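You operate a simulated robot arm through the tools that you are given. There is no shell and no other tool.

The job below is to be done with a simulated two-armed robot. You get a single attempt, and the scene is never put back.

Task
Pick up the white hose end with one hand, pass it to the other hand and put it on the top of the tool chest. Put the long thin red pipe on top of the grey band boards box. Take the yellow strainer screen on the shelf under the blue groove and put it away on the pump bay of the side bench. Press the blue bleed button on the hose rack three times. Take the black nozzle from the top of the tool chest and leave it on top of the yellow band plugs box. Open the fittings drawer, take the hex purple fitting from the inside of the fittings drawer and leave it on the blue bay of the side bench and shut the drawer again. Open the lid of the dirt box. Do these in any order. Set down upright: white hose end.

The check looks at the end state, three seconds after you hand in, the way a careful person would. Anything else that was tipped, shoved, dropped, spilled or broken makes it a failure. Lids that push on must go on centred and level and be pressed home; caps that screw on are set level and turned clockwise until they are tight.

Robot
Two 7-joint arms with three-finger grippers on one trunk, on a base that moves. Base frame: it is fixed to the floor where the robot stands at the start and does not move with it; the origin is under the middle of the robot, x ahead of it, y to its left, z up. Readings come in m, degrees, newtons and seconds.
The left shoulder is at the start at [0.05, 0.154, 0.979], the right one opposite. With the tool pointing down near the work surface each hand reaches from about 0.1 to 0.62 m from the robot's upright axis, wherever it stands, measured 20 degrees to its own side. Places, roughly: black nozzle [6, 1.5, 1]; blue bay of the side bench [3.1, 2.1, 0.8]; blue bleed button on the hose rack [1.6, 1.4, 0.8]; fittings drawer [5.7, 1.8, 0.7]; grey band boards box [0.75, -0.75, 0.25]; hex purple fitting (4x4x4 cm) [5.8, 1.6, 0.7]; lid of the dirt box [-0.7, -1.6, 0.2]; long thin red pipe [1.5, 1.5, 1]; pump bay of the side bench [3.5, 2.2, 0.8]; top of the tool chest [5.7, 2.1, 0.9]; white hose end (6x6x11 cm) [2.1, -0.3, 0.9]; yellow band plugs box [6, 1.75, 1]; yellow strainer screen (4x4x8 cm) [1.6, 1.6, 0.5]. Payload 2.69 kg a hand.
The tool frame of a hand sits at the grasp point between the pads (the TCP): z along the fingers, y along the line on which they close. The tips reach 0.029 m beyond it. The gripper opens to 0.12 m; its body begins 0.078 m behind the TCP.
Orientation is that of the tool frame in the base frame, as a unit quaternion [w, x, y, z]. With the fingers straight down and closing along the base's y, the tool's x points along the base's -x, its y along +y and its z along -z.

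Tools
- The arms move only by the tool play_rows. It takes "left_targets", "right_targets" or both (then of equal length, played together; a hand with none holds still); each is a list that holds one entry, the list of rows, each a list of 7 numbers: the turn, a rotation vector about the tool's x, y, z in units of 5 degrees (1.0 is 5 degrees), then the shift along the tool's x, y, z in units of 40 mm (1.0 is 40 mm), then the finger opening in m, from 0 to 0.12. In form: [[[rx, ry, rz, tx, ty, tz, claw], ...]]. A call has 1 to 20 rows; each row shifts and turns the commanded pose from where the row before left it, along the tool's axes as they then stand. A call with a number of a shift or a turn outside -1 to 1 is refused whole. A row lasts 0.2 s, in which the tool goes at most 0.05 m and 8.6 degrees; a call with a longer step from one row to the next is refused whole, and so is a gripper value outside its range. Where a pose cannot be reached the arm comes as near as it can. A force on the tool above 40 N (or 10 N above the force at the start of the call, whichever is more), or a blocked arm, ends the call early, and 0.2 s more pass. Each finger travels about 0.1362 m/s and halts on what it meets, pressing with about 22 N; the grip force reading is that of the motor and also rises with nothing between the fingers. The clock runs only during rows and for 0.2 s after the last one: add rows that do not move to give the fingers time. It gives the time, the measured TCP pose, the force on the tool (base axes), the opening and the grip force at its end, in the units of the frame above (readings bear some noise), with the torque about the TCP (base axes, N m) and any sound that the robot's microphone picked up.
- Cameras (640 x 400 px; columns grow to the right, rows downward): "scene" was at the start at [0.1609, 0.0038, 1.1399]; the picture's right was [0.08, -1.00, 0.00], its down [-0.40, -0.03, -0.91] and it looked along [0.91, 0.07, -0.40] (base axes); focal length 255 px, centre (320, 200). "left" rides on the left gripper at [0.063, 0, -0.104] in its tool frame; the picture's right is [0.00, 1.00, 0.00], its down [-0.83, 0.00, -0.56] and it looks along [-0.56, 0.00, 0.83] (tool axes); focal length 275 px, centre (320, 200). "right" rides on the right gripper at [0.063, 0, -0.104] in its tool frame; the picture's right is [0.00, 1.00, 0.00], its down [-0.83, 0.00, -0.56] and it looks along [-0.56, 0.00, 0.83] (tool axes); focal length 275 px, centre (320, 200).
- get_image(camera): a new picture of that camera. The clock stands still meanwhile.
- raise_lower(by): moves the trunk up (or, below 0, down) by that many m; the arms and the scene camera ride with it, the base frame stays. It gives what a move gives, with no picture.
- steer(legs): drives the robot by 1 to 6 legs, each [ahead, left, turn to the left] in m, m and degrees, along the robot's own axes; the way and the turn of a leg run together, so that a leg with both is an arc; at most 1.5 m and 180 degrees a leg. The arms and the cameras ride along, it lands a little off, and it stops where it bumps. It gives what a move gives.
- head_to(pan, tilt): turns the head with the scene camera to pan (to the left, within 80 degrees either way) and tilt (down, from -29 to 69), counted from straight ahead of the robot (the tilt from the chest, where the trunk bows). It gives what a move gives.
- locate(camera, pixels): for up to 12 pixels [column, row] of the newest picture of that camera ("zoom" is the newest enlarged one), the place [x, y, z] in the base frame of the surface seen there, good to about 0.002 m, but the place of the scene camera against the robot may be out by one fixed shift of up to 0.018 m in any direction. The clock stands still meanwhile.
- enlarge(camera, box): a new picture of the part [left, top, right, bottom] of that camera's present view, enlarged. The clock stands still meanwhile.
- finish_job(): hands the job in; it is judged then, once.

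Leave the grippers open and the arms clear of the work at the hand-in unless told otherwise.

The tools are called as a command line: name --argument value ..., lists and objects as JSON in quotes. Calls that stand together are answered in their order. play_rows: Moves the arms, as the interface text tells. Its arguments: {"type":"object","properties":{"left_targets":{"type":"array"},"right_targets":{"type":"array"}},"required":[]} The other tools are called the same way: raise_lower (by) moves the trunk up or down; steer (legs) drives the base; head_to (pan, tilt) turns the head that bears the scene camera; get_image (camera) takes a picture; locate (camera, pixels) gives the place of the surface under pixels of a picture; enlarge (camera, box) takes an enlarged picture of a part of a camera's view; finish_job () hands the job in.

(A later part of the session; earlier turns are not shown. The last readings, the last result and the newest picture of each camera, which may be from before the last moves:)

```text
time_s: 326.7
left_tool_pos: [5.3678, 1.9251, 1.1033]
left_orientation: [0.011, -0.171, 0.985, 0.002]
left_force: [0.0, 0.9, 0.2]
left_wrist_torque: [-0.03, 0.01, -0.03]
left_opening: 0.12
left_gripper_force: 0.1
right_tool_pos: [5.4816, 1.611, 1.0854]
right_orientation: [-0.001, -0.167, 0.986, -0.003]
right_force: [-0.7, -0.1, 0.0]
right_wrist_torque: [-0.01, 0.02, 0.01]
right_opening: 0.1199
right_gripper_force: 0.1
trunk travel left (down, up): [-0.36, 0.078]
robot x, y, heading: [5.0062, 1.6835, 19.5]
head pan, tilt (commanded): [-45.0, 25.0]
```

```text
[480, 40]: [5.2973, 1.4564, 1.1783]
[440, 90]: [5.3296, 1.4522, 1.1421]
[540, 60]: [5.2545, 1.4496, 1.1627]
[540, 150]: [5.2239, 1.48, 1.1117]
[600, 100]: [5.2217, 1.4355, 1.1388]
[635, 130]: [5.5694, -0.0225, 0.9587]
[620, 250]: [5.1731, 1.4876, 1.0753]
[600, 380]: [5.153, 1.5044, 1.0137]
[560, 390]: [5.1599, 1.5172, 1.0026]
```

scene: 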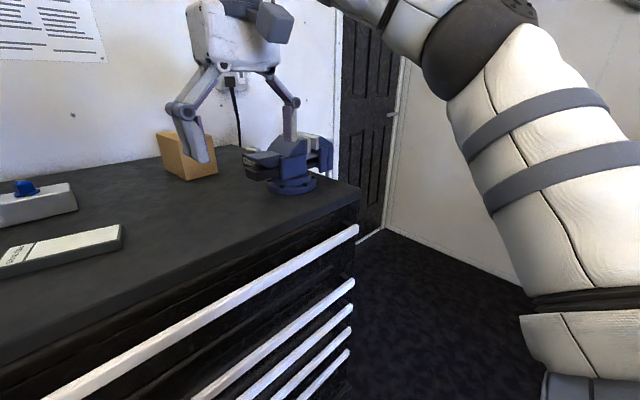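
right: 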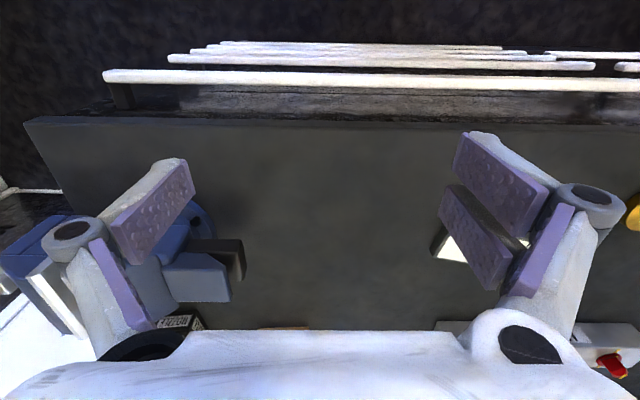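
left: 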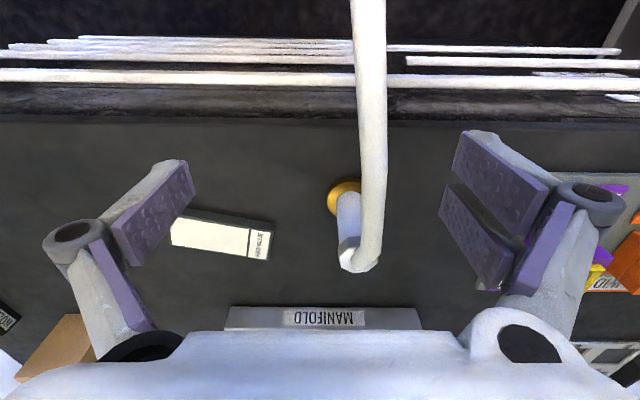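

Elbow sticks out about 0.35 m. Before driving there, I'll look right to see the floor between the red drum platform and the chest's right side.

head_to --pan -78 --tilt 30

get_image --camera "scene"

```text
time_s: 327.6
left_tool_pos: [5.3682, 1.9248, 1.1027]
left_orientation: [0.011, -0.172, 0.985, 0.002]
left_force: [0.3, -1.2, 0.1]
left_wrist_torque: [-0.02, 0.0, -0.02]
left_opening: 0.1201
left_gripper_force: 0.0
right_tool_pos: [5.4819, 1.6104, 1.085]
right_orientation: [-0.001, -0.167, 0.986, -0.002]
right_force: [-0.5, -0.2, -0.2]
right_wrist_torque: [0.0, -0.01, 0.01]
right_opening: 0.12
right_gripper_force: 0.2
trunk travel left (down, up): [-0.36, 0.078]
robot x, y, heading: [5.0016, 1.6813, 19.8]
head pan, tilt (commanded): [-78.0, 30.0]
```

```text
taken
```

scene: 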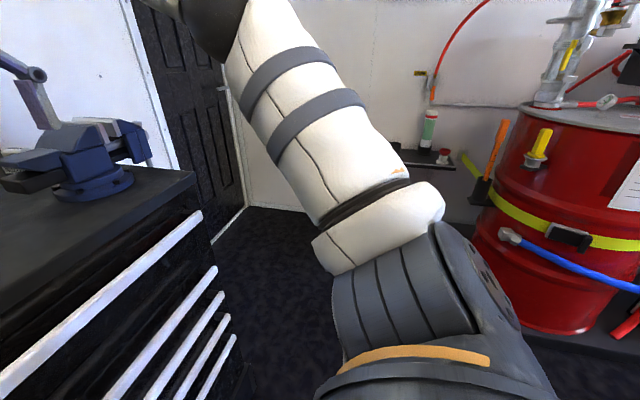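

I'll locate the drum, the platform edge and the floor.

locate --camera "scene" --pixels '[[480, 240], [500, 300], [560, 320], [540, 345], [280, 280], [260, 240], [470, 205], [430, 160], [600, 355], [250, 320]]'

```text
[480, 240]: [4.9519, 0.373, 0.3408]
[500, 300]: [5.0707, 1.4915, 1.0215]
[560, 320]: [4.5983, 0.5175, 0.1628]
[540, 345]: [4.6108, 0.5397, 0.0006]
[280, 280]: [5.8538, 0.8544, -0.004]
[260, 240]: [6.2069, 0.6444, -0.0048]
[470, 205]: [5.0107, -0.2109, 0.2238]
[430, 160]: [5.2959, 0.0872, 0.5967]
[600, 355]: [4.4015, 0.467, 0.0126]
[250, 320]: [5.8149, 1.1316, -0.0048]
```

The floor is free for r > 5.0. I'll raise the trunk 0.07 m and the left hand 5 cm for clearance over the vise, then drive round to the chest's right side, ending with heading about 95°.

raise_lower --by 0.07

play_rows --left_targets '[[[0, 0, 0, 0.5, 0, -0.65, 0.12], [0, 0, 0, 0.5, 0, -0.65, 0.12]]]' --right_targets '[[[0, 0, 0, 0, 0.8, 0, 0.12], [0, 0, 0, 0, 0.8, 0, 0.12]]]'

steer --legs '[[-0.15, 0, 0], [0, -1.05, 0], [0, 0, 75.5]]'

head_to --pan -20 --tilt 28

get_image --camera "scene"

```text
time_s: 328.7
left_tool_pos: [5.3684, 1.9254, 1.1714]
left_orientation: [0.009, -0.172, 0.985, 0.002]
left_force: [1.1, 0.5, -1.0]
left_wrist_torque: [-0.02, 0.05, 0.0]
left_opening: 0.1199
left_gripper_force: 0.0
right_tool_pos: [5.4834, 1.6114, 1.1536]
right_orientation: [-0.002, -0.166, 0.986, -0.002]
right_force: [0.9, 0.2, -0.3]
right_wrist_torque: [-0.05, 0.04, -0.01]
right_opening: 0.1199
right_gripper_force: 0.0
trunk travel left (down, up): [-0.43, 0.008]
robot x, y, heading: [5.0, 1.6805, 19.3]
head pan, tilt (commanded): [-78.0, 30.0]
```

```text
time_s: 329.3
left_tool_pos: [5.3277, 1.9121, 1.2242]
left_orientation: [0.011, -0.172, 0.985, 0.002]
left_force: [-0.2, 0.4, -0.2]
left_wrist_torque: [0.0, -0.02, 0.05]
left_opening: 0.1201
left_gripper_force: 0.0
right_tool_pos: [5.4608, 1.6711, 1.1556]
right_orientation: [0.001, -0.167, 0.986, -0.001]
right_force: [-0.2, 0.1, 0.4]
right_wrist_torque: [-0.05, -0.01, 0.01]
right_opening: 0.12
right_gripper_force: 0.1
trunk travel left (down, up): [-0.43, 0.008]
robot x, y, heading: [5.001, 1.6862, 19.4]
head pan, tilt (commanded): [-78.0, 30.0]
```

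```text
time_s: 341.9
left_tool_pos: [5.0752, 1.016, 1.2238]
left_orientation: [-0.007, 0.734, -0.679, -0.008]
left_force: [-0.4, 0.9, -0.7]
left_wrist_torque: [0.0, 0.02, -0.02]
left_opening: 0.12
left_gripper_force: 0.1
right_tool_pos: [5.3425, 1.0821, 1.1544]
right_orientation: [-0.001, 0.732, -0.682, 0.001]
right_force: [0.5, -0.4, 0.1]
right_wrist_torque: [-0.02, -0.03, 0.02]
right_opening: 0.12
right_gripper_force: 0.1
trunk travel left (down, up): [-0.43, 0.008]
robot x, y, heading: [5.2116, 0.6445, 94.2]
head pan, tilt (commanded): [-78.0, 30.0]
```

```text
time_s: 343.2
left_tool_pos: [5.0764, 1.0158, 1.225]
left_orientation: [-0.007, 0.734, -0.679, -0.008]
left_force: [-0.4, 0.3, -0.2]
left_wrist_torque: [0.02, 0.01, -0.01]
left_opening: 0.1199
left_gripper_force: 0.1
right_tool_pos: [5.3432, 1.0818, 1.1545]
right_orientation: [-0.001, 0.731, -0.682, 0.002]
right_force: [-1.2, 0.3, 0.1]
right_wrist_torque: [0.01, 0.03, 0.02]
right_opening: 0.12
right_gripper_force: 0.0
trunk travel left (down, up): [-0.43, 0.008]
robot x, y, heading: [5.2098, 0.6405, 94.0]
head pan, tilt (commanded): [-20.0, 28.0]
```

```text
taken
```

scene: 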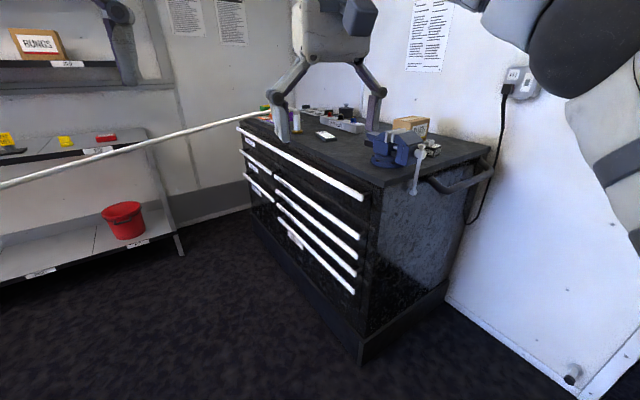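

Now I see the chest's right side with a push handle at (460,180), the vise and behind it the nozzle. I'll enlarge.

enlarge --camera "scene" --box '[350, 95, 510, 215]'

locate --camera "zoom" --pixels '[[330, 165], [315, 160], [350, 170], [335, 180], [270, 105], [240, 90], [290, 130], [460, 220], [520, 210], [330, 310], [265, 290], [270, 175]]'

```text
3.33 times, centred on (430, 155) of scene
```

zoom: 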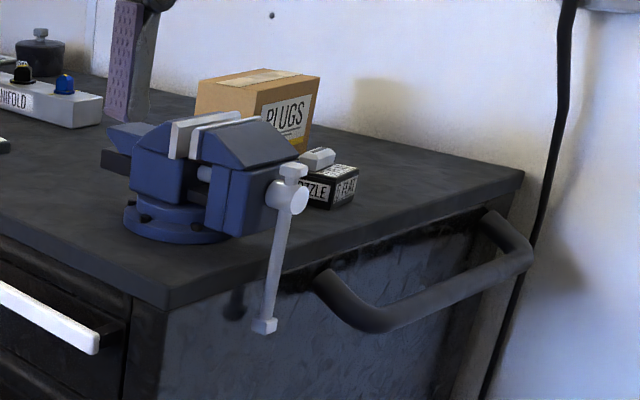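

```text
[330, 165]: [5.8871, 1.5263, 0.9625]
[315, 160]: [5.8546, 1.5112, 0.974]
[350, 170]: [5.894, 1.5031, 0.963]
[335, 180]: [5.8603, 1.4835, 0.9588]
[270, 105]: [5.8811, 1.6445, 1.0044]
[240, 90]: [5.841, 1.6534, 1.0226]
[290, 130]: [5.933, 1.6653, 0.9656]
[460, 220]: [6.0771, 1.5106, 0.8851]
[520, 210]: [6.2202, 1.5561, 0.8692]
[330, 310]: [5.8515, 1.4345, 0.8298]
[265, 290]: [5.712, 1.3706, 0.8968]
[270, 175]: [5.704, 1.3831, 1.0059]
```

PLUGS with a yellow band is on the box. The nozzle is the black labelled block at about [5.88,1.51], close to the chest's right edge. I'll drive to the right side, about 0.5 m from it.

steer --legs '[[0, -0.72, 0], [0.22, 0, 0]]'

head_to --pan 5 --tilt 35

get_image --camera "scene"

get_image --camera "right"

```text
time_s: 350.4
left_tool_pos: [5.7778, 1.2921, 1.2236]
left_orientation: [-0.008, 0.735, -0.677, -0.008]
left_force: [0.2, 0.9, -1.3]
left_wrist_torque: [-0.03, 0.0, 0.02]
left_opening: 0.1204
left_gripper_force: 0.1
right_tool_pos: [6.0439, 1.3564, 1.154]
right_orientation: [-0.002, 0.733, -0.68, 0.001]
right_force: [-0.4, -1.0, 0.3]
right_wrist_torque: [0.0, 0.03, -0.01]
right_opening: 0.1202
right_gripper_force: 0.1
trunk travel left (down, up): [-0.43, 0.008]
robot x, y, heading: [5.9132, 0.9125, 94.6]
head pan, tilt (commanded): [-20.0, 28.0]
```

```text
time_s: 351.3
left_tool_pos: [5.7773, 1.289, 1.2243]
left_orientation: [-0.008, 0.736, -0.677, -0.008]
left_force: [-0.4, -0.3, -0.8]
left_wrist_torque: [-0.01, 0.0, 0.01]
left_opening: 0.12
left_gripper_force: 0.1
right_tool_pos: [6.0435, 1.3552, 1.1545]
right_orientation: [-0.001, 0.733, -0.68, 0.001]
right_force: [0.6, -0.4, 0.6]
right_wrist_torque: [0.02, -0.03, 0.0]
right_opening: 0.1204
right_gripper_force: 0.0
trunk travel left (down, up): [-0.43, 0.008]
robot x, y, heading: [5.912, 0.9158, 94.5]
head pan, tilt (commanded): [5.0, 35.0]
```

```text
taken
```

scene: 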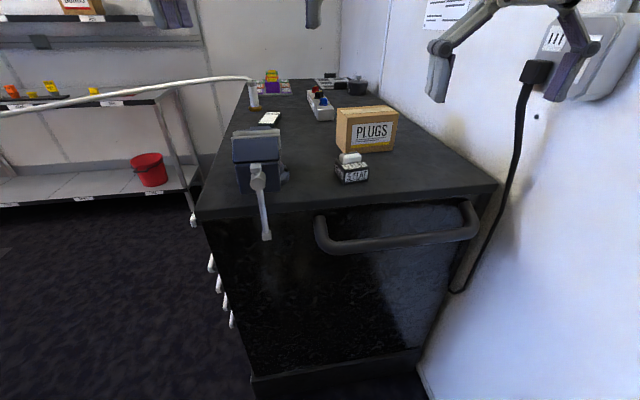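

```text
taken
```

right: 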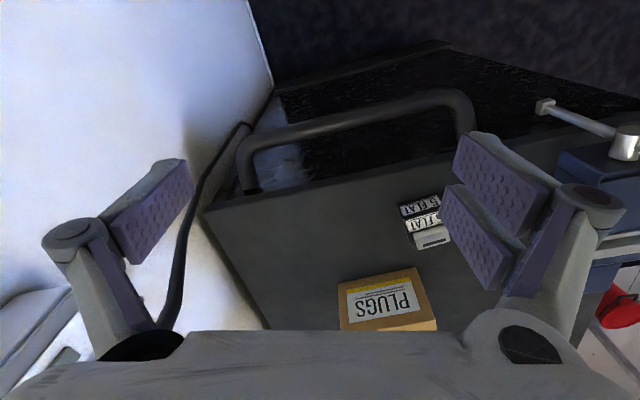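

Great view: the nozzle block at scene (352,170), right camera (425,215). I'll enlarge both and locate its corners.

enlarge --camera "scene" --box '[310, 90, 420, 200]'

enlarge --camera "right" --box '[320, 180, 480, 340]'

locate --camera "zoom" --pixels '[[330, 105], [470, 65], [345, 135], [480, 95], [360, 165], [490, 125], [390, 205], [515, 170], [385, 150], [450, 190], [420, 115], [370, 215]]'

```text
3.64 times, centred on (365, 145) of scene
```

zoom: 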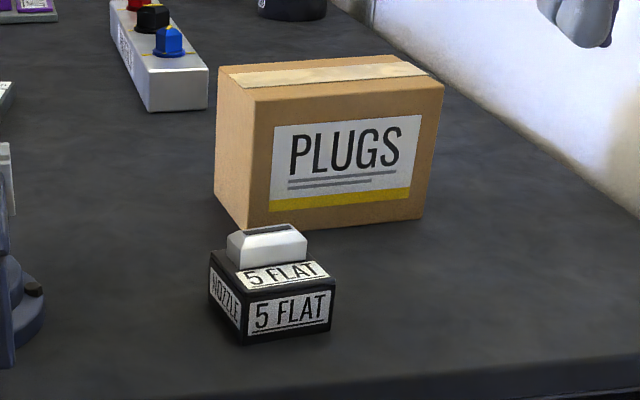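

```text
2.50 times, centred on (400, 260) of right
```

zoom: 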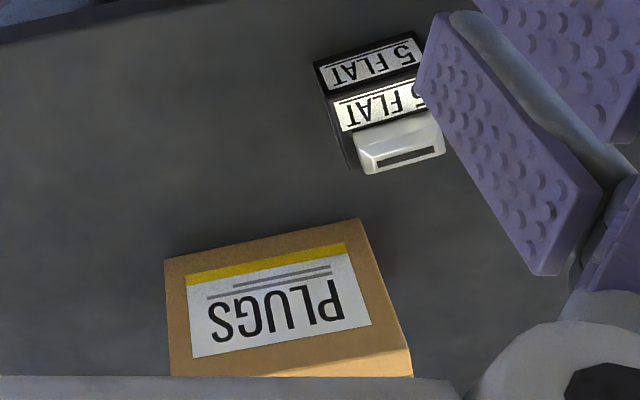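

```text
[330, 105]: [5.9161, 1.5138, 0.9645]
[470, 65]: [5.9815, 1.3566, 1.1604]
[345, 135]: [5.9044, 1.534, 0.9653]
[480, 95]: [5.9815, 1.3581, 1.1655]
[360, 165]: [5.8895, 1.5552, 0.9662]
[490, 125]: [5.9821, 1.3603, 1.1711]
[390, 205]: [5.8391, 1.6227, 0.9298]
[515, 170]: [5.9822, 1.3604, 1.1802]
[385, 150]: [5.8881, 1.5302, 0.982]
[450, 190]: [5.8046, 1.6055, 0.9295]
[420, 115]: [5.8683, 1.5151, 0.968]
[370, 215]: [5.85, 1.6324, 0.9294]
```

I'll enlarge the scene view again and locate the nozzle's corners there.

enlarge --camera "scene" --box '[325, 130, 395, 195]'

locate --camera "zoom" --pixels '[[235, 240], [375, 218], [180, 190], [330, 180], [238, 330], [372, 310], [178, 270], [300, 165], [230, 145], [340, 150], [215, 170], [280, 120]]'

```text
6.15 times, centred on (360, 162) of scene
```

zoom: 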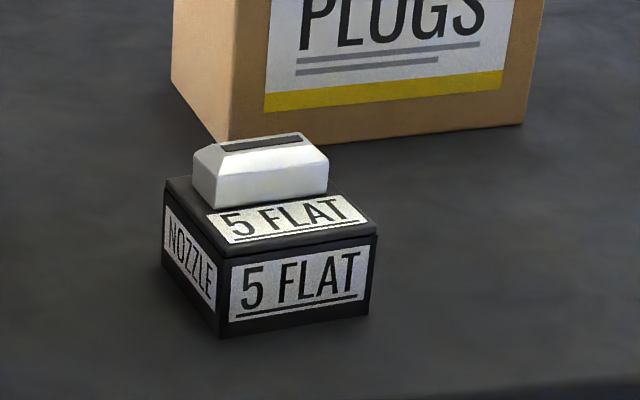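

```text
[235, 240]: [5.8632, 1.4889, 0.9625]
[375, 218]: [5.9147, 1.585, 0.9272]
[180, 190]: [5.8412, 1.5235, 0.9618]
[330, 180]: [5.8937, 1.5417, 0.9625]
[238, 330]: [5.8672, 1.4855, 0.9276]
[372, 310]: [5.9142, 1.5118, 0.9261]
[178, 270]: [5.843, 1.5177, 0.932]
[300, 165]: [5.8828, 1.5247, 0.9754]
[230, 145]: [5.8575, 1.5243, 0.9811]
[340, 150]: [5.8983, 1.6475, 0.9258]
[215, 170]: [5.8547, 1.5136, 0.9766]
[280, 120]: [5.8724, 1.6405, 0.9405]
```

Nozzle block: about 58 × 47 × 35 mm, centre [5.878,1.519], long side along 21°, top z 0.966. I'll drive 0.1 m ahead, bring the right hand above it and turn the hand 16° to match.

steer --legs '[[0.1, 0, 0]]'

play_rows --right_targets '[[[0, 0, 0, -0.365, 0.755, 0.5225, 0.1], [0, 0, 0, -0.365, 0.755, 0.5225, 0.1], [0, 0, 0, -0.365, 0.755, 0.5225, 0.1], [0, 0, 0, -0.365, 0.755, 0.5225, 0.1], [0, 0, 0, -0.365, 0.755, 0.5225, 0.1], [0, 0, -0.825, 0, 0, 0, 0.1], [0, 0, -0.825, 0, 0, 0, 0.1], [0, 0, -0.825, 0, 0, 0, 0.1], [0, 0, -0.825, 0, 0, 0, 0.1], [0, 0, 0, 0, 0, 0, 0.1]]]'

get_image --camera "right"

get_image --camera "scene"

```text
time_s: 352.5
left_tool_pos: [5.7689, 1.3883, 1.2248]
left_orientation: [-0.008, 0.735, -0.678, -0.009]
left_force: [-0.1, -0.8, -0.2]
left_wrist_torque: [-0.01, -0.01, 0.03]
left_opening: 0.1197
left_gripper_force: 0.1
right_tool_pos: [6.0359, 1.4547, 1.1552]
right_orientation: [-0.001, 0.732, -0.681, 0.001]
right_force: [0.4, 0.7, 0.5]
right_wrist_torque: [-0.04, -0.01, 0.02]
right_opening: 0.12
right_gripper_force: 0.1
trunk travel left (down, up): [-0.43, 0.008]
robot x, y, heading: [5.9084, 1.0133, 94.6]
head pan, tilt (commanded): [5.0, 35.0]
```

```text
time_s: 354.7
left_tool_pos: [5.7687, 1.3885, 1.2238]
left_orientation: [-0.008, 0.736, -0.677, -0.009]
left_force: [0.3, -0.1, -0.8]
left_wrist_torque: [-0.02, 0.01, -0.01]
left_opening: 0.1198
left_gripper_force: 0.0
right_tool_pos: [5.891, 1.5072, 1.0541]
right_orientation: [-0.001, 0.823, -0.568, 0.001]
right_force: [0.2, -0.4, 0.9]
right_wrist_torque: [-0.01, 0.0, 0.0]
right_opening: 0.1
right_gripper_force: 0.0
right hand out of reach, approached as far as the arm can: row 5
trunk travel left (down, up): [-0.43, 0.008]
robot x, y, heading: [5.904, 1.013, 94.6]
head pan, tilt (commanded): [5.0, 35.0]
```

```text
taken
```

right: 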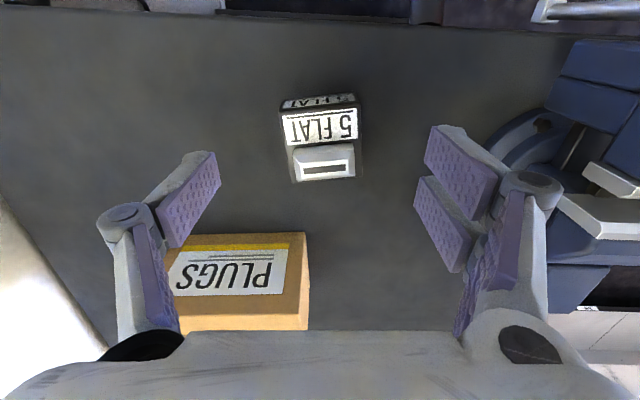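

```text
taken
```

scene: 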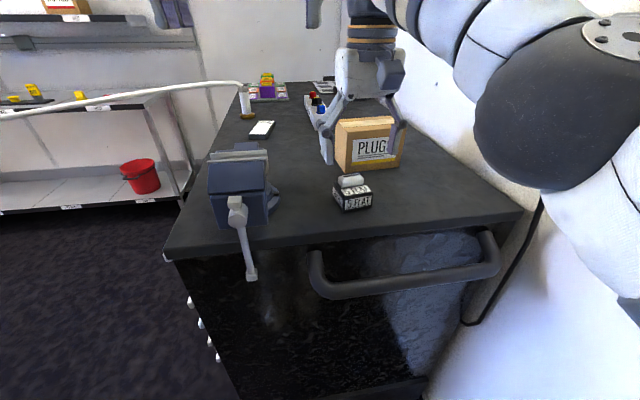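

The nozzle is aligned with the hand at (322,140). I'll locate its top corners with the right camera.

locate --camera "right" --pixels '[[284, 112], [356, 108], [288, 145], [358, 142], [320, 125], [323, 168], [296, 180], [354, 176], [360, 160], [288, 165]]'

enlarge --camera "right" --box '[260, 80, 390, 200]'

```text
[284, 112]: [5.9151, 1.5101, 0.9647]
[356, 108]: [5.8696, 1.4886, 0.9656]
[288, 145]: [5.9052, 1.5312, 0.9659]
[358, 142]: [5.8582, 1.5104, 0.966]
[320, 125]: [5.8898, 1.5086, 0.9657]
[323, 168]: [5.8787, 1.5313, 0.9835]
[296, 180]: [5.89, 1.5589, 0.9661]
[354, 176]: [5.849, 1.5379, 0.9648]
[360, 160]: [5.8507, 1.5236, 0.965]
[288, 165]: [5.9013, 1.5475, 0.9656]
```

```text
3.33 times, centred on (325, 140) of right
```

zoom: 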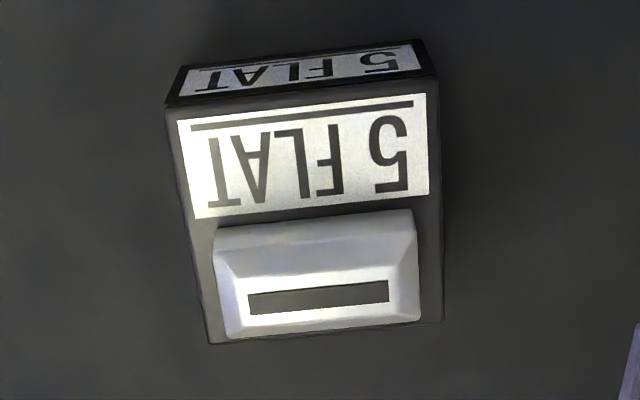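

Centre is [5.881,1.523], sides at 27°. I'll turn 6° more, shift 19 mm ahead and lower to z 0.963.

play_rows --right_targets '[[[0, 0, -0.6, 0, 0, 0, 0.1], [0, 0, -0.6, 0, 0, 0, 0.1], [0, 0, 0, -0.465, 0.045, 0, 0.1], [0, 0, 0, 0, 0, 0.7, 0.1], [0, 0, 0, 0, 0, 0.7, 0.1], [0, 0, 0, 0, 0, 0, 0.1]]]'

get_image --camera "right"

```text
time_s: 356.1
left_tool_pos: [5.7699, 1.3873, 1.225]
left_orientation: [-0.008, 0.736, -0.677, -0.008]
left_force: [-0.1, 0.4, 0.7]
left_wrist_torque: [0.0, 0.01, 0.01]
left_opening: 0.1201
left_gripper_force: 0.1
right_tool_pos: [5.8898, 1.5085, 0.9994]
right_orientation: [-0.001, 0.851, -0.525, 0.002]
right_force: [0.2, 0.0, 0.9]
right_wrist_torque: [-0.02, 0.0, 0.02]
right_opening: 0.1
right_gripper_force: 0.1
right hand out of reach, approached as far as the arm can: row 3
trunk travel left (down, up): [-0.43, 0.008]
robot x, y, heading: [5.9024, 1.0156, 94.9]
head pan, tilt (commanded): [5.0, 35.0]
```

```text
taken
```

right: 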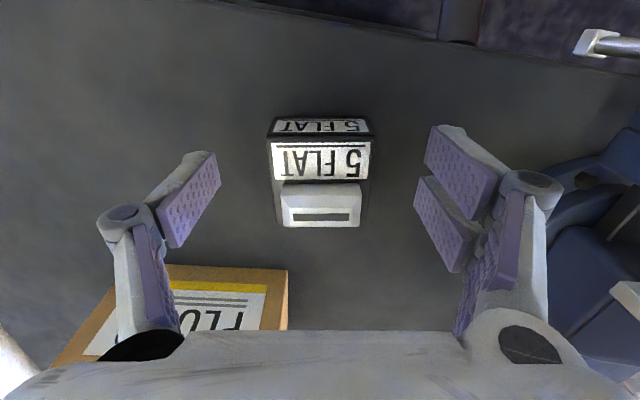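

The arm is at its limit 15 mm short. I'll drive 0.03 m ahead and re-read.

steer --legs '[[0.03, 0, 0]]'

get_image --camera "right"

locate --camera "right" --pixels '[[320, 180], [320, 200], [320, 230], [275, 160], [370, 160], [320, 150]]'

```text
time_s: 356.9
left_tool_pos: [5.7659, 1.4179, 1.2241]
left_orientation: [-0.007, 0.735, -0.678, -0.008]
left_force: [-0.3, 0.9, 0.1]
left_wrist_torque: [-0.07, -0.04, -0.01]
left_opening: 0.12
left_gripper_force: 0.0
right_tool_pos: [5.8884, 1.5394, 0.9982]
right_orientation: [-0.001, 0.851, -0.525, 0.002]
right_force: [-0.3, 0.3, -0.1]
right_wrist_torque: [-0.03, 0.01, 0.01]
right_opening: 0.0997
right_gripper_force: 0.0
trunk travel left (down, up): [-0.43, 0.008]
robot x, y, heading: [5.8999, 1.0399, 94.8]
head pan, tilt (commanded): [5.0, 35.0]
```

```text
taken
```

right: 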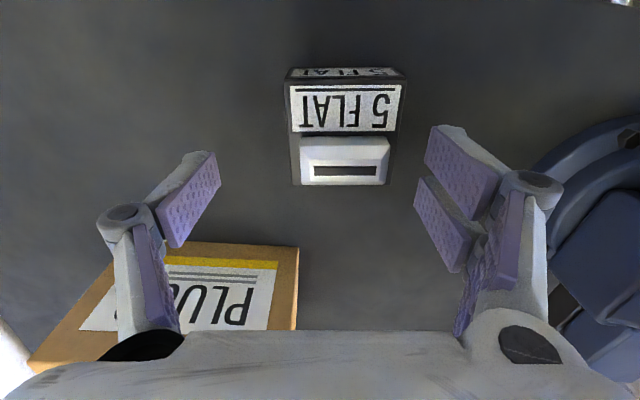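

```text
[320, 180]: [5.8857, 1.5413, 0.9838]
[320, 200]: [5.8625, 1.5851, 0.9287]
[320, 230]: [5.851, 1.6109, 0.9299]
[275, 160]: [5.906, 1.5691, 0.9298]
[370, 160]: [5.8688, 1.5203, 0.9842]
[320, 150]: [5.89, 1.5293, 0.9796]
```

Now the block centre is 14 mm to +y and 11 mm back. I'll shift and lower 35 mm.

play_rows --right_targets '[[[0, 0, 0, 0.285, 0.35, 0, 0.1], [0, 0, 0, 0, 0, 0.4375, 0.1], [0, 0, 0, 0, 0, 0.4375, 0.1], [0, 0, 0, 0, 0, 0, 0.1]]]'

get_image --camera "right"

```text
time_s: 357.9
left_tool_pos: [5.7672, 1.4168, 1.2236]
left_orientation: [-0.007, 0.735, -0.678, -0.009]
left_force: [-0.1, -0.6, 0.5]
left_wrist_torque: [0.02, -0.02, 0.01]
left_opening: 0.1201
left_gripper_force: 0.0
right_tool_pos: [5.88, 1.522, 0.9634]
right_orientation: [-0.001, 0.851, -0.525, 0.002]
right_force: [0.0, -0.6, 0.2]
right_wrist_torque: [0.0, 0.0, -0.03]
right_opening: 0.1
right_gripper_force: 0.1
trunk travel left (down, up): [-0.43, 0.008]
robot x, y, heading: [5.901, 1.0406, 94.4]
head pan, tilt (commanded): [5.0, 35.0]
```

```text
taken
```

right: 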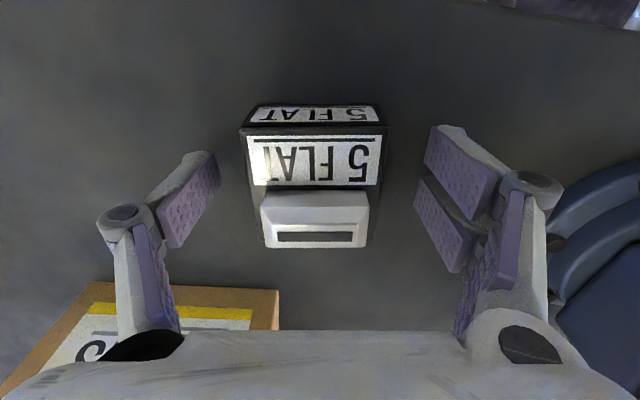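

Centred (columns 243-387). I'll close gently on the block.

play_rows --right_targets '[[[0, 0, 0, 0, 0, 0, 0.085], [0, 0, 0, 0, 0, 0, 0.072], [0, 0, 0, 0, 0, 0, 0.062], [0, 0, 0, 0, 0, 0, 0.054], [0, 0, 0, 0, 0, 0, 0.046], [0, 0, 0, 0, 0, 0, 0.038], [0, 0, 0, 0, 0, 0, 0.035]]]'

get_image --camera "right"

```text
time_s: 359.5
left_tool_pos: [5.7667, 1.4177, 1.2242]
left_orientation: [-0.008, 0.736, -0.677, -0.009]
left_force: [0.0, -0.1, -0.4]
left_wrist_torque: [0.02, -0.01, 0.0]
left_opening: 0.1201
left_gripper_force: 0.0
right_tool_pos: [5.8804, 1.5222, 0.9645]
right_orientation: [-0.001, 0.851, -0.525, 0.002]
right_force: [0.8, 1.4, 2.3]
right_wrist_torque: [0.13, 0.02, -0.04]
right_opening: 0.0572
right_gripper_force: 21.8
trunk travel left (down, up): [-0.43, 0.008]
robot x, y, heading: [5.9006, 1.0399, 94.7]
head pan, tilt (commanded): [5.0, 35.0]
```

```text
taken
```

right: 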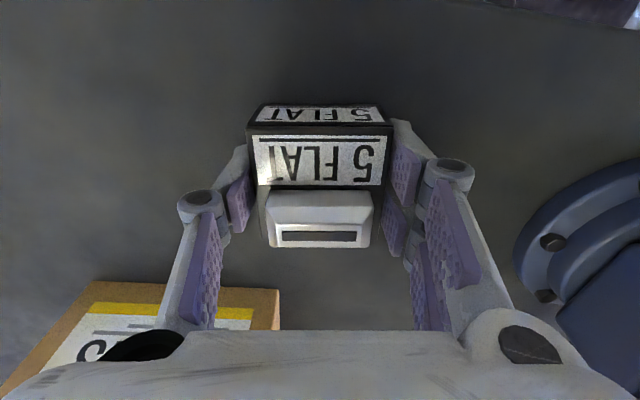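

Gripped at 57 mm. I'll lift 12 cm.

play_rows --right_targets '[[[0, 0, 0, 0, 0, -0.4, 0.035], [0, 0, 0, 0, 0, -0.9, 0.035], [0, 0, 0, 0, 0, -0.9, 0.035], [0, 0, 0, 0, 0, -0.9, 0.035], [0, 0, 0, 0, 0, 0, 0.035]]]'

get_image --camera "right"

get_image --camera "scene"

```text
time_s: 360.7
left_tool_pos: [5.7676, 1.418, 1.2246]
left_orientation: [-0.007, 0.735, -0.678, -0.009]
left_force: [0.1, 0.7, -0.2]
left_wrist_torque: [0.01, 0.02, -0.03]
left_opening: 0.12
left_gripper_force: 0.0
right_tool_pos: [5.883, 1.5197, 1.0847]
right_orientation: [-0.001, 0.852, -0.524, 0.002]
right_force: [0.3, 0.2, -0.9]
right_wrist_torque: [-0.02, 0.0, -0.02]
right_opening: 0.0574
right_gripper_force: 22.0
right hand out of reach, approached as far as the arm can: row 4
trunk travel left (down, up): [-0.43, 0.008]
robot x, y, heading: [5.9033, 1.044, 94.6]
head pan, tilt (commanded): [5.0, 35.0]
```

```text
taken
```

right: 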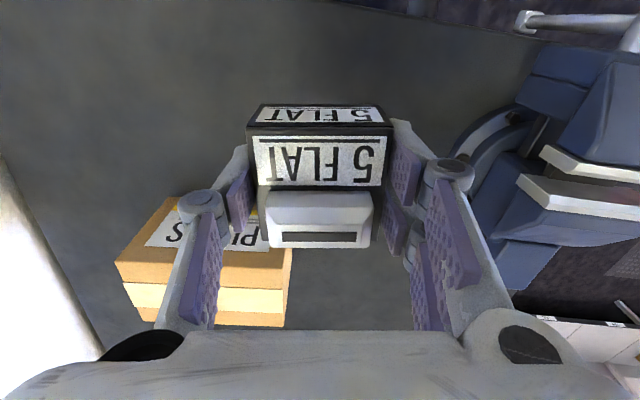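

```text
taken
```

scene: 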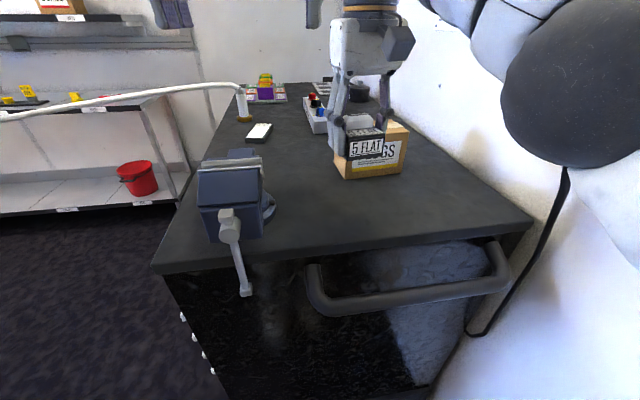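

Lifted. Now I'll locate the box's top corners with the right camera.

enlarge --camera "right" --box '[100, 180, 310, 335]'

locate --camera "right" --pixels '[[125, 264], [288, 254], [285, 320], [160, 280], [230, 275], [230, 300], [140, 305], [280, 290], [260, 318]]'

```text
2.58 times, centred on (205, 258) of right
```

zoom: 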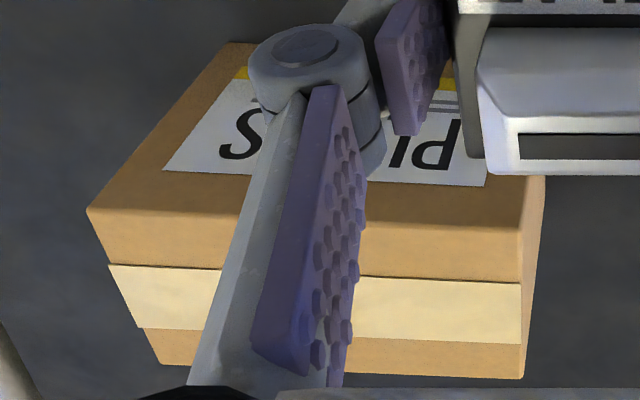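

```text
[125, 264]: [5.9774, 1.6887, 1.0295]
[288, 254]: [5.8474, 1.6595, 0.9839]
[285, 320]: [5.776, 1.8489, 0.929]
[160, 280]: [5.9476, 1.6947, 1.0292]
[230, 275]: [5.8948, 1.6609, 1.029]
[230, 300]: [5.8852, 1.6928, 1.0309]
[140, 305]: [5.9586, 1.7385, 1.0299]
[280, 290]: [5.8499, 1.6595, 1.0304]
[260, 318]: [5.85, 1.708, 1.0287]
```

Box top: centre about [5.899,1.696], z 1.030. With the hand vertical I can't reach that far, so I'll set the nozzle back down where it was and re-grasp it with the hand tilted 22°.

play_rows --right_targets '[[[0, 0, 0, 0, 0, 0.9, 0.035], [0, 0, 0, 0, 0, 0.9, 0.035], [0, 0, 0, 0, 0, 0.9, 0.035], [0, 0, 0, 0, 0, 0.15, 0.035], [0, 0, 0, 0, 0, 0, 0.035]]]'

```text
time_s: 361.9
left_tool_pos: [5.7674, 1.419, 1.2243]
left_orientation: [-0.007, 0.736, -0.677, -0.008]
left_force: [0.6, 0.4, 0.4]
left_wrist_torque: [0.0, 0.0, 0.0]
left_opening: 0.1201
left_gripper_force: 0.0
right_tool_pos: [5.8824, 1.5182, 0.9712]
right_orientation: [0.0, 0.852, -0.524, 0.002]
right_force: [0.2, -0.8, -1.4]
right_wrist_torque: [-0.03, 0.02, 0.02]
right_opening: 0.0576
right_gripper_force: 21.5
trunk travel left (down, up): [-0.43, 0.008]
robot x, y, heading: [5.9034, 1.0443, 94.7]
head pan, tilt (commanded): [5.0, 35.0]
```

Bottom is about 7 mm above the top. I'll go down in small steps until contact.

play_rows --right_targets '[[[0, 0, 0, 0, 0, 0.1, 0.035]]]'

play_rows --right_targets '[[[0, 0, 0, 0, 0, 0.08, 0.035]]]'

```text
time_s: 362.3
left_tool_pos: [5.7659, 1.4175, 1.2251]
left_orientation: [-0.008, 0.736, -0.677, -0.008]
left_force: [0.2, -0.3, 0.4]
left_wrist_torque: [-0.02, 0.01, -0.01]
left_opening: 0.1201
left_gripper_force: 0.0
right_tool_pos: [5.8829, 1.5179, 0.9692]
right_orientation: [-0.002, 0.851, -0.524, 0.002]
right_force: [0.1, 0.5, -0.9]
right_wrist_torque: [-0.02, 0.0, 0.02]
right_opening: 0.0574
right_gripper_force: 21.6
trunk travel left (down, up): [-0.43, 0.008]
robot x, y, heading: [5.9005, 1.0421, 94.6]
head pan, tilt (commanded): [5.0, 35.0]
```

```text
time_s: 362.7
left_tool_pos: [5.7666, 1.4178, 1.2238]
left_orientation: [-0.008, 0.736, -0.677, -0.009]
left_force: [0.0, 0.0, -0.7]
left_wrist_torque: [-0.01, -0.01, 0.0]
left_opening: 0.1199
left_gripper_force: 0.0
right_tool_pos: [5.8822, 1.519, 0.9655]
right_orientation: [-0.002, 0.851, -0.525, 0.002]
right_force: [-0.3, -0.8, -1.0]
right_wrist_torque: [-0.03, 0.01, -0.04]
right_opening: 0.0575
right_gripper_force: 22.2
trunk travel left (down, up): [-0.43, 0.008]
robot x, y, heading: [5.9022, 1.045, 94.3]
head pan, tilt (commanded): [5.0, 35.0]
```

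One millimetre above. Lower 1 mm more, then release, open to 0.1 and rise 25 mm.

play_rows --right_targets '[[[0, 0, 0, 0, 0, 0.03, 0.035], [0, 0, 0, 0, 0, 0, 0.06], [0, 0, 0, 0, 0, 0, 0.07], [0, 0, 0, 0, 0, 0, 0.085], [0, 0, 0, 0, 0, 0, 0.1], [0, 0, 0, 0, 0, -0.65, 0.1], [0, -1, 0, 0, 0, 0, 0.1], [0, -1, 0, 0, 0, 0, 0.1], [0, -1, 0, 0, 0, 0, 0.1], [0, -1, 0, 0, 0, 0, 0.1], [0, -0.4, 0, 0, 0, 0, 0.1], [0, 0, 0, 0, 0, 0, 0.1]]]'

get_image --camera "right"

locate --camera "right" --pixels '[[320, 120], [320, 140], [320, 160], [280, 130], [360, 130]]'

```text
time_s: 365.3
left_tool_pos: [5.766, 1.4182, 1.2253]
left_orientation: [-0.008, 0.735, -0.678, -0.009]
left_force: [-0.1, -1.2, -0.6]
left_wrist_torque: [-0.03, 0.02, 0.01]
left_opening: 0.1201
left_gripper_force: 0.1
right_tool_pos: [5.8821, 1.5195, 0.9895]
right_orientation: [-0.101, 0.836, -0.515, -0.161]
right_force: [0.1, -0.1, -0.5]
right_wrist_torque: [0.0, 0.02, 0.0]
right_opening: 0.0998
right_gripper_force: 0.1
trunk travel left (down, up): [-0.43, 0.008]
robot x, y, heading: [5.9046, 1.0404, 94.6]
head pan, tilt (commanded): [5.0, 35.0]
```

```text
taken
```

right: 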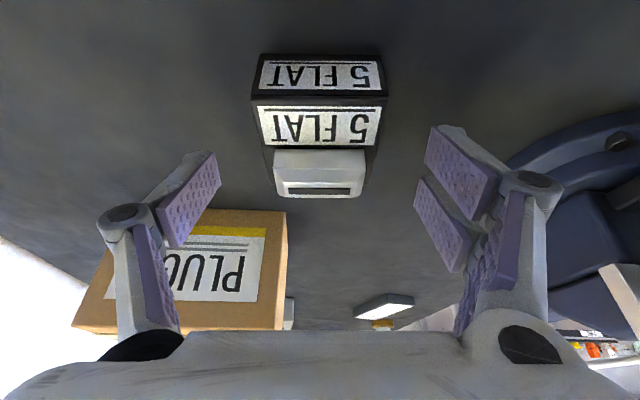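

```text
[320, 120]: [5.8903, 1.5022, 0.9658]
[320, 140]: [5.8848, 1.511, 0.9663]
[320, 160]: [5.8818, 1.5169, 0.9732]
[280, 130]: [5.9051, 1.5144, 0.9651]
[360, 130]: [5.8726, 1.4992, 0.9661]
```

Tilted 22°, over the block. I'll lower to z 0.970 with the block slightly ahead of the grasp point, and close.

play_rows --right_targets '[[[0, 0, 0, 0.3525, 0, 0.385, 0.1], [0, 0, 0, 0, 0, 0, 0.085], [0, 0, 0, 0, 0, 0, 0.072], [0, 0, 0, 0, 0, 0, 0.062], [0, 0, 0, 0, 0, 0, 0.054], [0, 0, 0, 0, 0, 0, 0.046], [0, 0, 0, 0, 0, 0, 0.038], [0, 0, 0, 0, 0, 0, 0.035]]]'

get_image --camera "right"

```text
time_s: 367.1
left_tool_pos: [5.7674, 1.4183, 1.2247]
left_orientation: [-0.008, 0.735, -0.678, -0.008]
left_force: [-0.5, 0.4, 1.0]
left_wrist_torque: [0.01, -0.02, 0.02]
left_opening: 0.1201
left_gripper_force: 0.0
right_tool_pos: [5.8872, 1.5113, 0.9688]
right_orientation: [-0.1, 0.836, -0.515, -0.161]
right_force: [0.4, -0.6, 0.7]
right_wrist_torque: [0.01, -0.05, -0.01]
right_opening: 0.0576
right_gripper_force: 22.1
trunk travel left (down, up): [-0.43, 0.008]
robot x, y, heading: [5.9024, 1.0415, 94.4]
head pan, tilt (commanded): [5.0, 35.0]
```

```text
taken
```

right: 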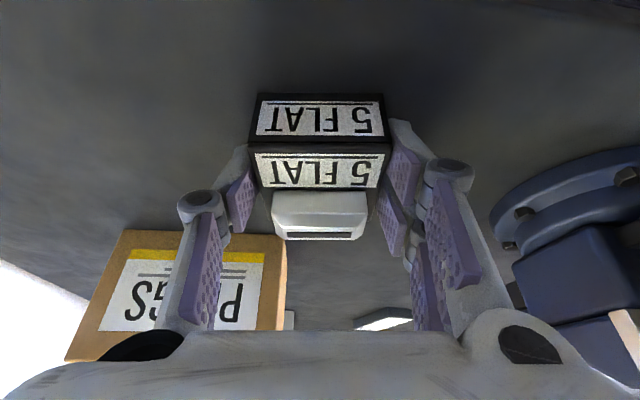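

Gripped with tilt. I'll lift 13 cm.

play_rows --right_targets '[[[0, 0, 0, -0.16, 0, -0.4, 0.035], [0, 0, 0, -0.327, 0, -0.812, 0.035], [0, 0, 0, -0.327, 0, -0.812, 0.035], [0, 0, 0, -0.327, 0, -0.812, 0.035], [0, 0, 0, 0, 0, 0, 0.035]]]'

get_image --camera "right"

```text
time_s: 368.3
left_tool_pos: [5.7676, 1.4182, 1.2248]
left_orientation: [-0.008, 0.736, -0.677, -0.009]
left_force: [0.3, 0.5, -0.7]
left_wrist_torque: [-0.03, -0.02, 0.01]
left_opening: 0.1198
left_gripper_force: 0.1
right_tool_pos: [5.8853, 1.5111, 1.0924]
right_orientation: [-0.101, 0.836, -0.515, -0.161]
right_force: [-0.4, 0.2, -1.4]
right_wrist_torque: [0.03, -0.03, 0.01]
right_opening: 0.0578
right_gripper_force: 22.4
trunk travel left (down, up): [-0.43, 0.008]
robot x, y, heading: [5.9004, 1.0419, 94.6]
head pan, tilt (commanded): [5.0, 35.0]
```

```text
taken
```

right: 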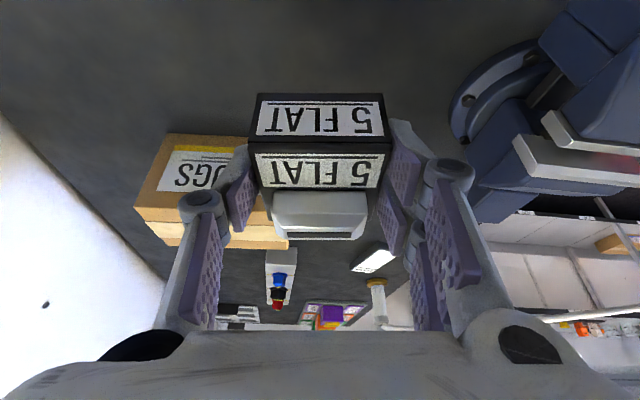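

Block bottom is at z 1.054, 24 mm above the box top. I'll drive 0.07 m ahead, then extend the arm 0.104 m ahead and 0.034 m right.

steer --legs '[[0.07, 0, 0]]'

get_image --camera "scene"

```text
time_s: 369.3
left_tool_pos: [5.7611, 1.4885, 1.2242]
left_orientation: [-0.007, 0.736, -0.677, -0.009]
left_force: [0.4, 0.6, -0.5]
left_wrist_torque: [-0.02, 0.04, 0.02]
left_opening: 0.1199
left_gripper_force: 0.0
right_tool_pos: [5.8802, 1.5813, 1.0916]
right_orientation: [-0.101, 0.836, -0.514, -0.161]
right_force: [0.4, 0.5, -1.5]
right_wrist_torque: [-0.04, -0.03, -0.02]
right_opening: 0.0573
right_gripper_force: 22.4
trunk travel left (down, up): [-0.43, 0.008]
robot x, y, heading: [5.8958, 1.1103, 94.6]
head pan, tilt (commanded): [5.0, 35.0]
```

```text
taken
```

scene: 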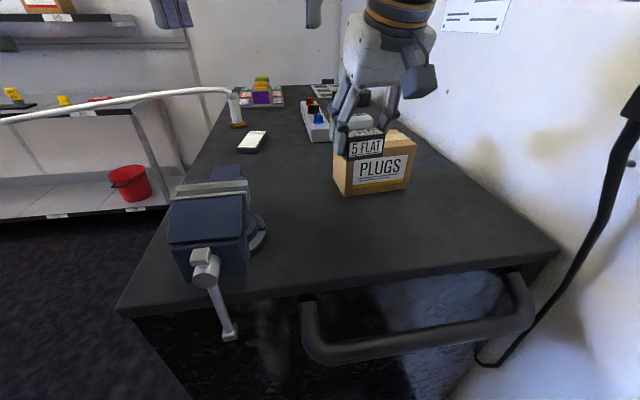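

Remaining: 25 mm in x and 106 mm in y. I'll extend the arm.

play_rows --right_targets '[[[0, 0, 0, -0.643, -0.581, 0.261, 0.035], [0, 0, 0, -0.643, -0.581, 0.261, 0.035], [0, 0, 0, -0.643, -0.581, 0.261, 0.035], [0, 0, 0, 0, 0, 0, 0.035]]]'

enlarge --camera "scene" --box '[280, 40, 480, 210]'

get_image --camera "right"

```text
time_s: 370.3
left_tool_pos: [5.7625, 1.4864, 1.2241]
left_orientation: [-0.008, 0.736, -0.677, -0.008]
left_force: [0.0, 1.0, 0.3]
left_wrist_torque: [-0.01, 0.01, -0.01]
left_opening: 0.1198
left_gripper_force: 0.1
right_tool_pos: [5.9059, 1.6852, 1.0914]
right_orientation: [-0.101, 0.837, -0.514, -0.161]
right_force: [0.8, -0.2, -0.9]
right_wrist_torque: [-0.04, 0.02, 0.03]
right_opening: 0.0576
right_gripper_force: 21.9
trunk travel left (down, up): [-0.43, 0.008]
robot x, y, heading: [5.8944, 1.1142, 94.7]
head pan, tilt (commanded): [5.0, 35.0]
```

```text
2.35 times, centred on (380, 125) of scene
```

zoom: 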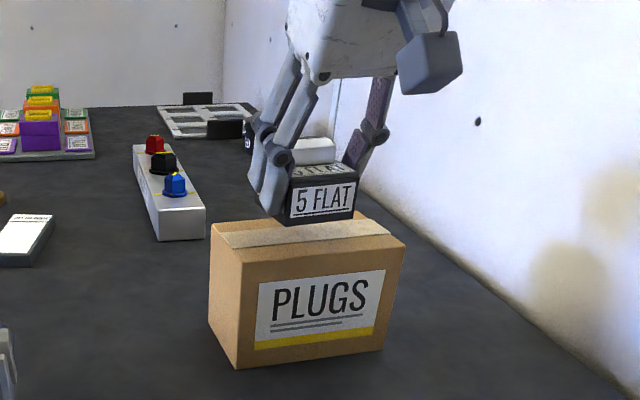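

```text
taken
```

right: 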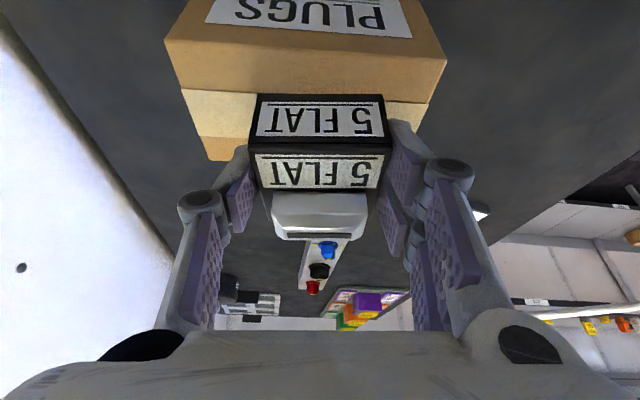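

Centred over the box top. I'll lower 18 mm, then small steps to contact.

play_rows --right_targets '[[[0, 0, 0, 0.168, 0, 0.4175, 0.035]]]'

play_rows --right_targets '[[[0, 0, 0, 0.024, 0, 0.06, 0.035]]]'

play_rows --right_targets '[[[0, 0, 0, 0.024, 0, 0.06, 0.035]]]'

```text
time_s: 370.7
left_tool_pos: [5.7616, 1.4878, 1.2234]
left_orientation: [-0.006, 0.736, -0.677, -0.009]
left_force: [0.5, 0.3, 0.1]
left_wrist_torque: [-0.02, -0.04, 0.02]
left_opening: 0.1196
left_gripper_force: 0.1
right_tool_pos: [5.9051, 1.6862, 1.0734]
right_orientation: [-0.101, 0.836, -0.515, -0.161]
right_force: [0.7, 0.5, -0.8]
right_wrist_torque: [0.01, 0.03, -0.01]
right_opening: 0.0573
right_gripper_force: 21.6
trunk travel left (down, up): [-0.43, 0.008]
robot x, y, heading: [5.8973, 1.1126, 94.3]
head pan, tilt (commanded): [5.0, 35.0]
```

```text
time_s: 371.1
left_tool_pos: [5.7605, 1.4875, 1.2243]
left_orientation: [-0.008, 0.736, -0.677, -0.008]
left_force: [-0.2, -0.6, -0.3]
left_wrist_torque: [0.01, 0.02, 0.01]
left_opening: 0.12
left_gripper_force: 0.1
right_tool_pos: [5.9044, 1.6867, 1.0714]
right_orientation: [-0.101, 0.836, -0.515, -0.161]
right_force: [0.2, -0.6, -1.2]
right_wrist_torque: [-0.01, 0.0, -0.02]
right_opening: 0.0577
right_gripper_force: 22.1
trunk travel left (down, up): [-0.43, 0.008]
robot x, y, heading: [5.8957, 1.1123, 94.8]
head pan, tilt (commanded): [5.0, 35.0]
```

```text
time_s: 371.5
left_tool_pos: [5.7614, 1.4863, 1.2244]
left_orientation: [-0.007, 0.736, -0.677, -0.009]
left_force: [-0.2, 0.2, -0.5]
left_wrist_torque: [-0.03, 0.0, 0.02]
left_opening: 0.1201
left_gripper_force: 0.0
right_tool_pos: [5.9054, 1.6851, 1.0705]
right_orientation: [-0.102, 0.836, -0.514, -0.162]
right_force: [-0.2, 0.8, 3.4]
right_wrist_torque: [-0.09, 0.08, -0.01]
right_opening: 0.0574
right_gripper_force: 22.5
trunk travel left (down, up): [-0.43, 0.008]
robot x, y, heading: [5.896, 1.1164, 94.5]
head pan, tilt (commanded): [5.0, 35.0]
```

Contact. I'll open slowly.

play_rows --right_targets '[[[0, 0, 0, 0, 0, 0, 0.057], [0, 0, 0, 0, 0, 0, 0.061], [0, 0, 0, 0, 0, 0, 0.067], [0, 0, 0, 0, 0, 0, 0.075], [0, 0, 0, 0, 0, 0, 0.085], [0, 0, 0, 0, 0, 0, 0.095], [0, 0, 0, 0, 0, 0, 0.095]]]'

play_rows --right_targets '[[[0, 0, 0, -0.15, 0, -0.35, 0.095], [0, 0, 0, -0.327, 0, -0.812, 0.095], [0, 0, 0, 0.3, 0.3, -0.8, 0.095], [0, 0, 0, 0.6, 0.3, -0.3, 0.095], [0, 0, 0, 0.6, 0.3, -0.3, 0.095]]]'

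get_image --camera "scene"

enlarge --camera "scene" --box '[280, 60, 480, 210]'

```text
time_s: 373.1
left_tool_pos: [5.7623, 1.4878, 1.2251]
left_orientation: [-0.007, 0.735, -0.678, -0.008]
left_force: [-0.2, 0.0, -0.4]
left_wrist_torque: [0.02, 0.02, -0.03]
left_opening: 0.1201
left_gripper_force: 0.0
right_tool_pos: [5.9043, 1.6862, 1.069]
right_orientation: [-0.101, 0.836, -0.515, -0.16]
right_force: [0.7, 0.3, 0.2]
right_wrist_torque: [-0.01, 0.0, 0.03]
right_opening: 0.0952
right_gripper_force: 0.1
trunk travel left (down, up): [-0.43, 0.008]
robot x, y, heading: [5.8979, 1.1141, 94.3]
head pan, tilt (commanded): [5.0, 35.0]
```

```text
time_s: 374.3
left_tool_pos: [5.7619, 1.485, 1.2258]
left_orientation: [-0.008, 0.736, -0.677, -0.009]
left_force: [-0.4, 0.8, -0.5]
left_wrist_torque: [0.02, 0.0, -0.02]
left_opening: 0.12
left_gripper_force: 0.2
right_tool_pos: [5.9153, 1.5941, 1.1458]
right_orientation: [-0.101, 0.836, -0.515, -0.162]
right_force: [-1.4, -0.7, -0.1]
right_wrist_torque: [0.02, 0.03, 0.02]
right_opening: 0.0949
right_gripper_force: 0.1
right hand out of reach, approached as far as the arm can: row 2
trunk travel left (down, up): [-0.43, 0.008]
robot x, y, heading: [5.8954, 1.1135, 94.6]
head pan, tilt (commanded): [5.0, 35.0]
```

```text
taken
```

scene: 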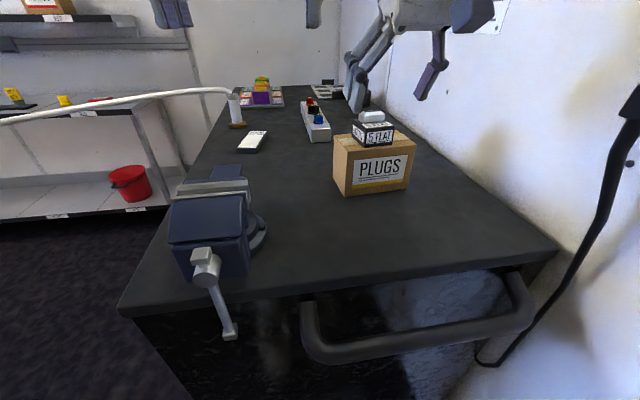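

```text
2.67 times, centred on (380, 135) of scene
```

zoom: 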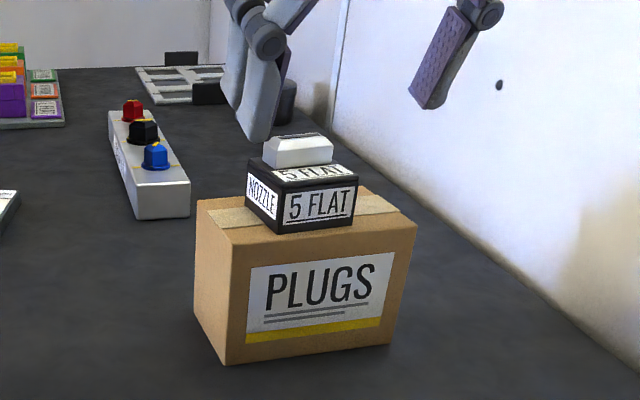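

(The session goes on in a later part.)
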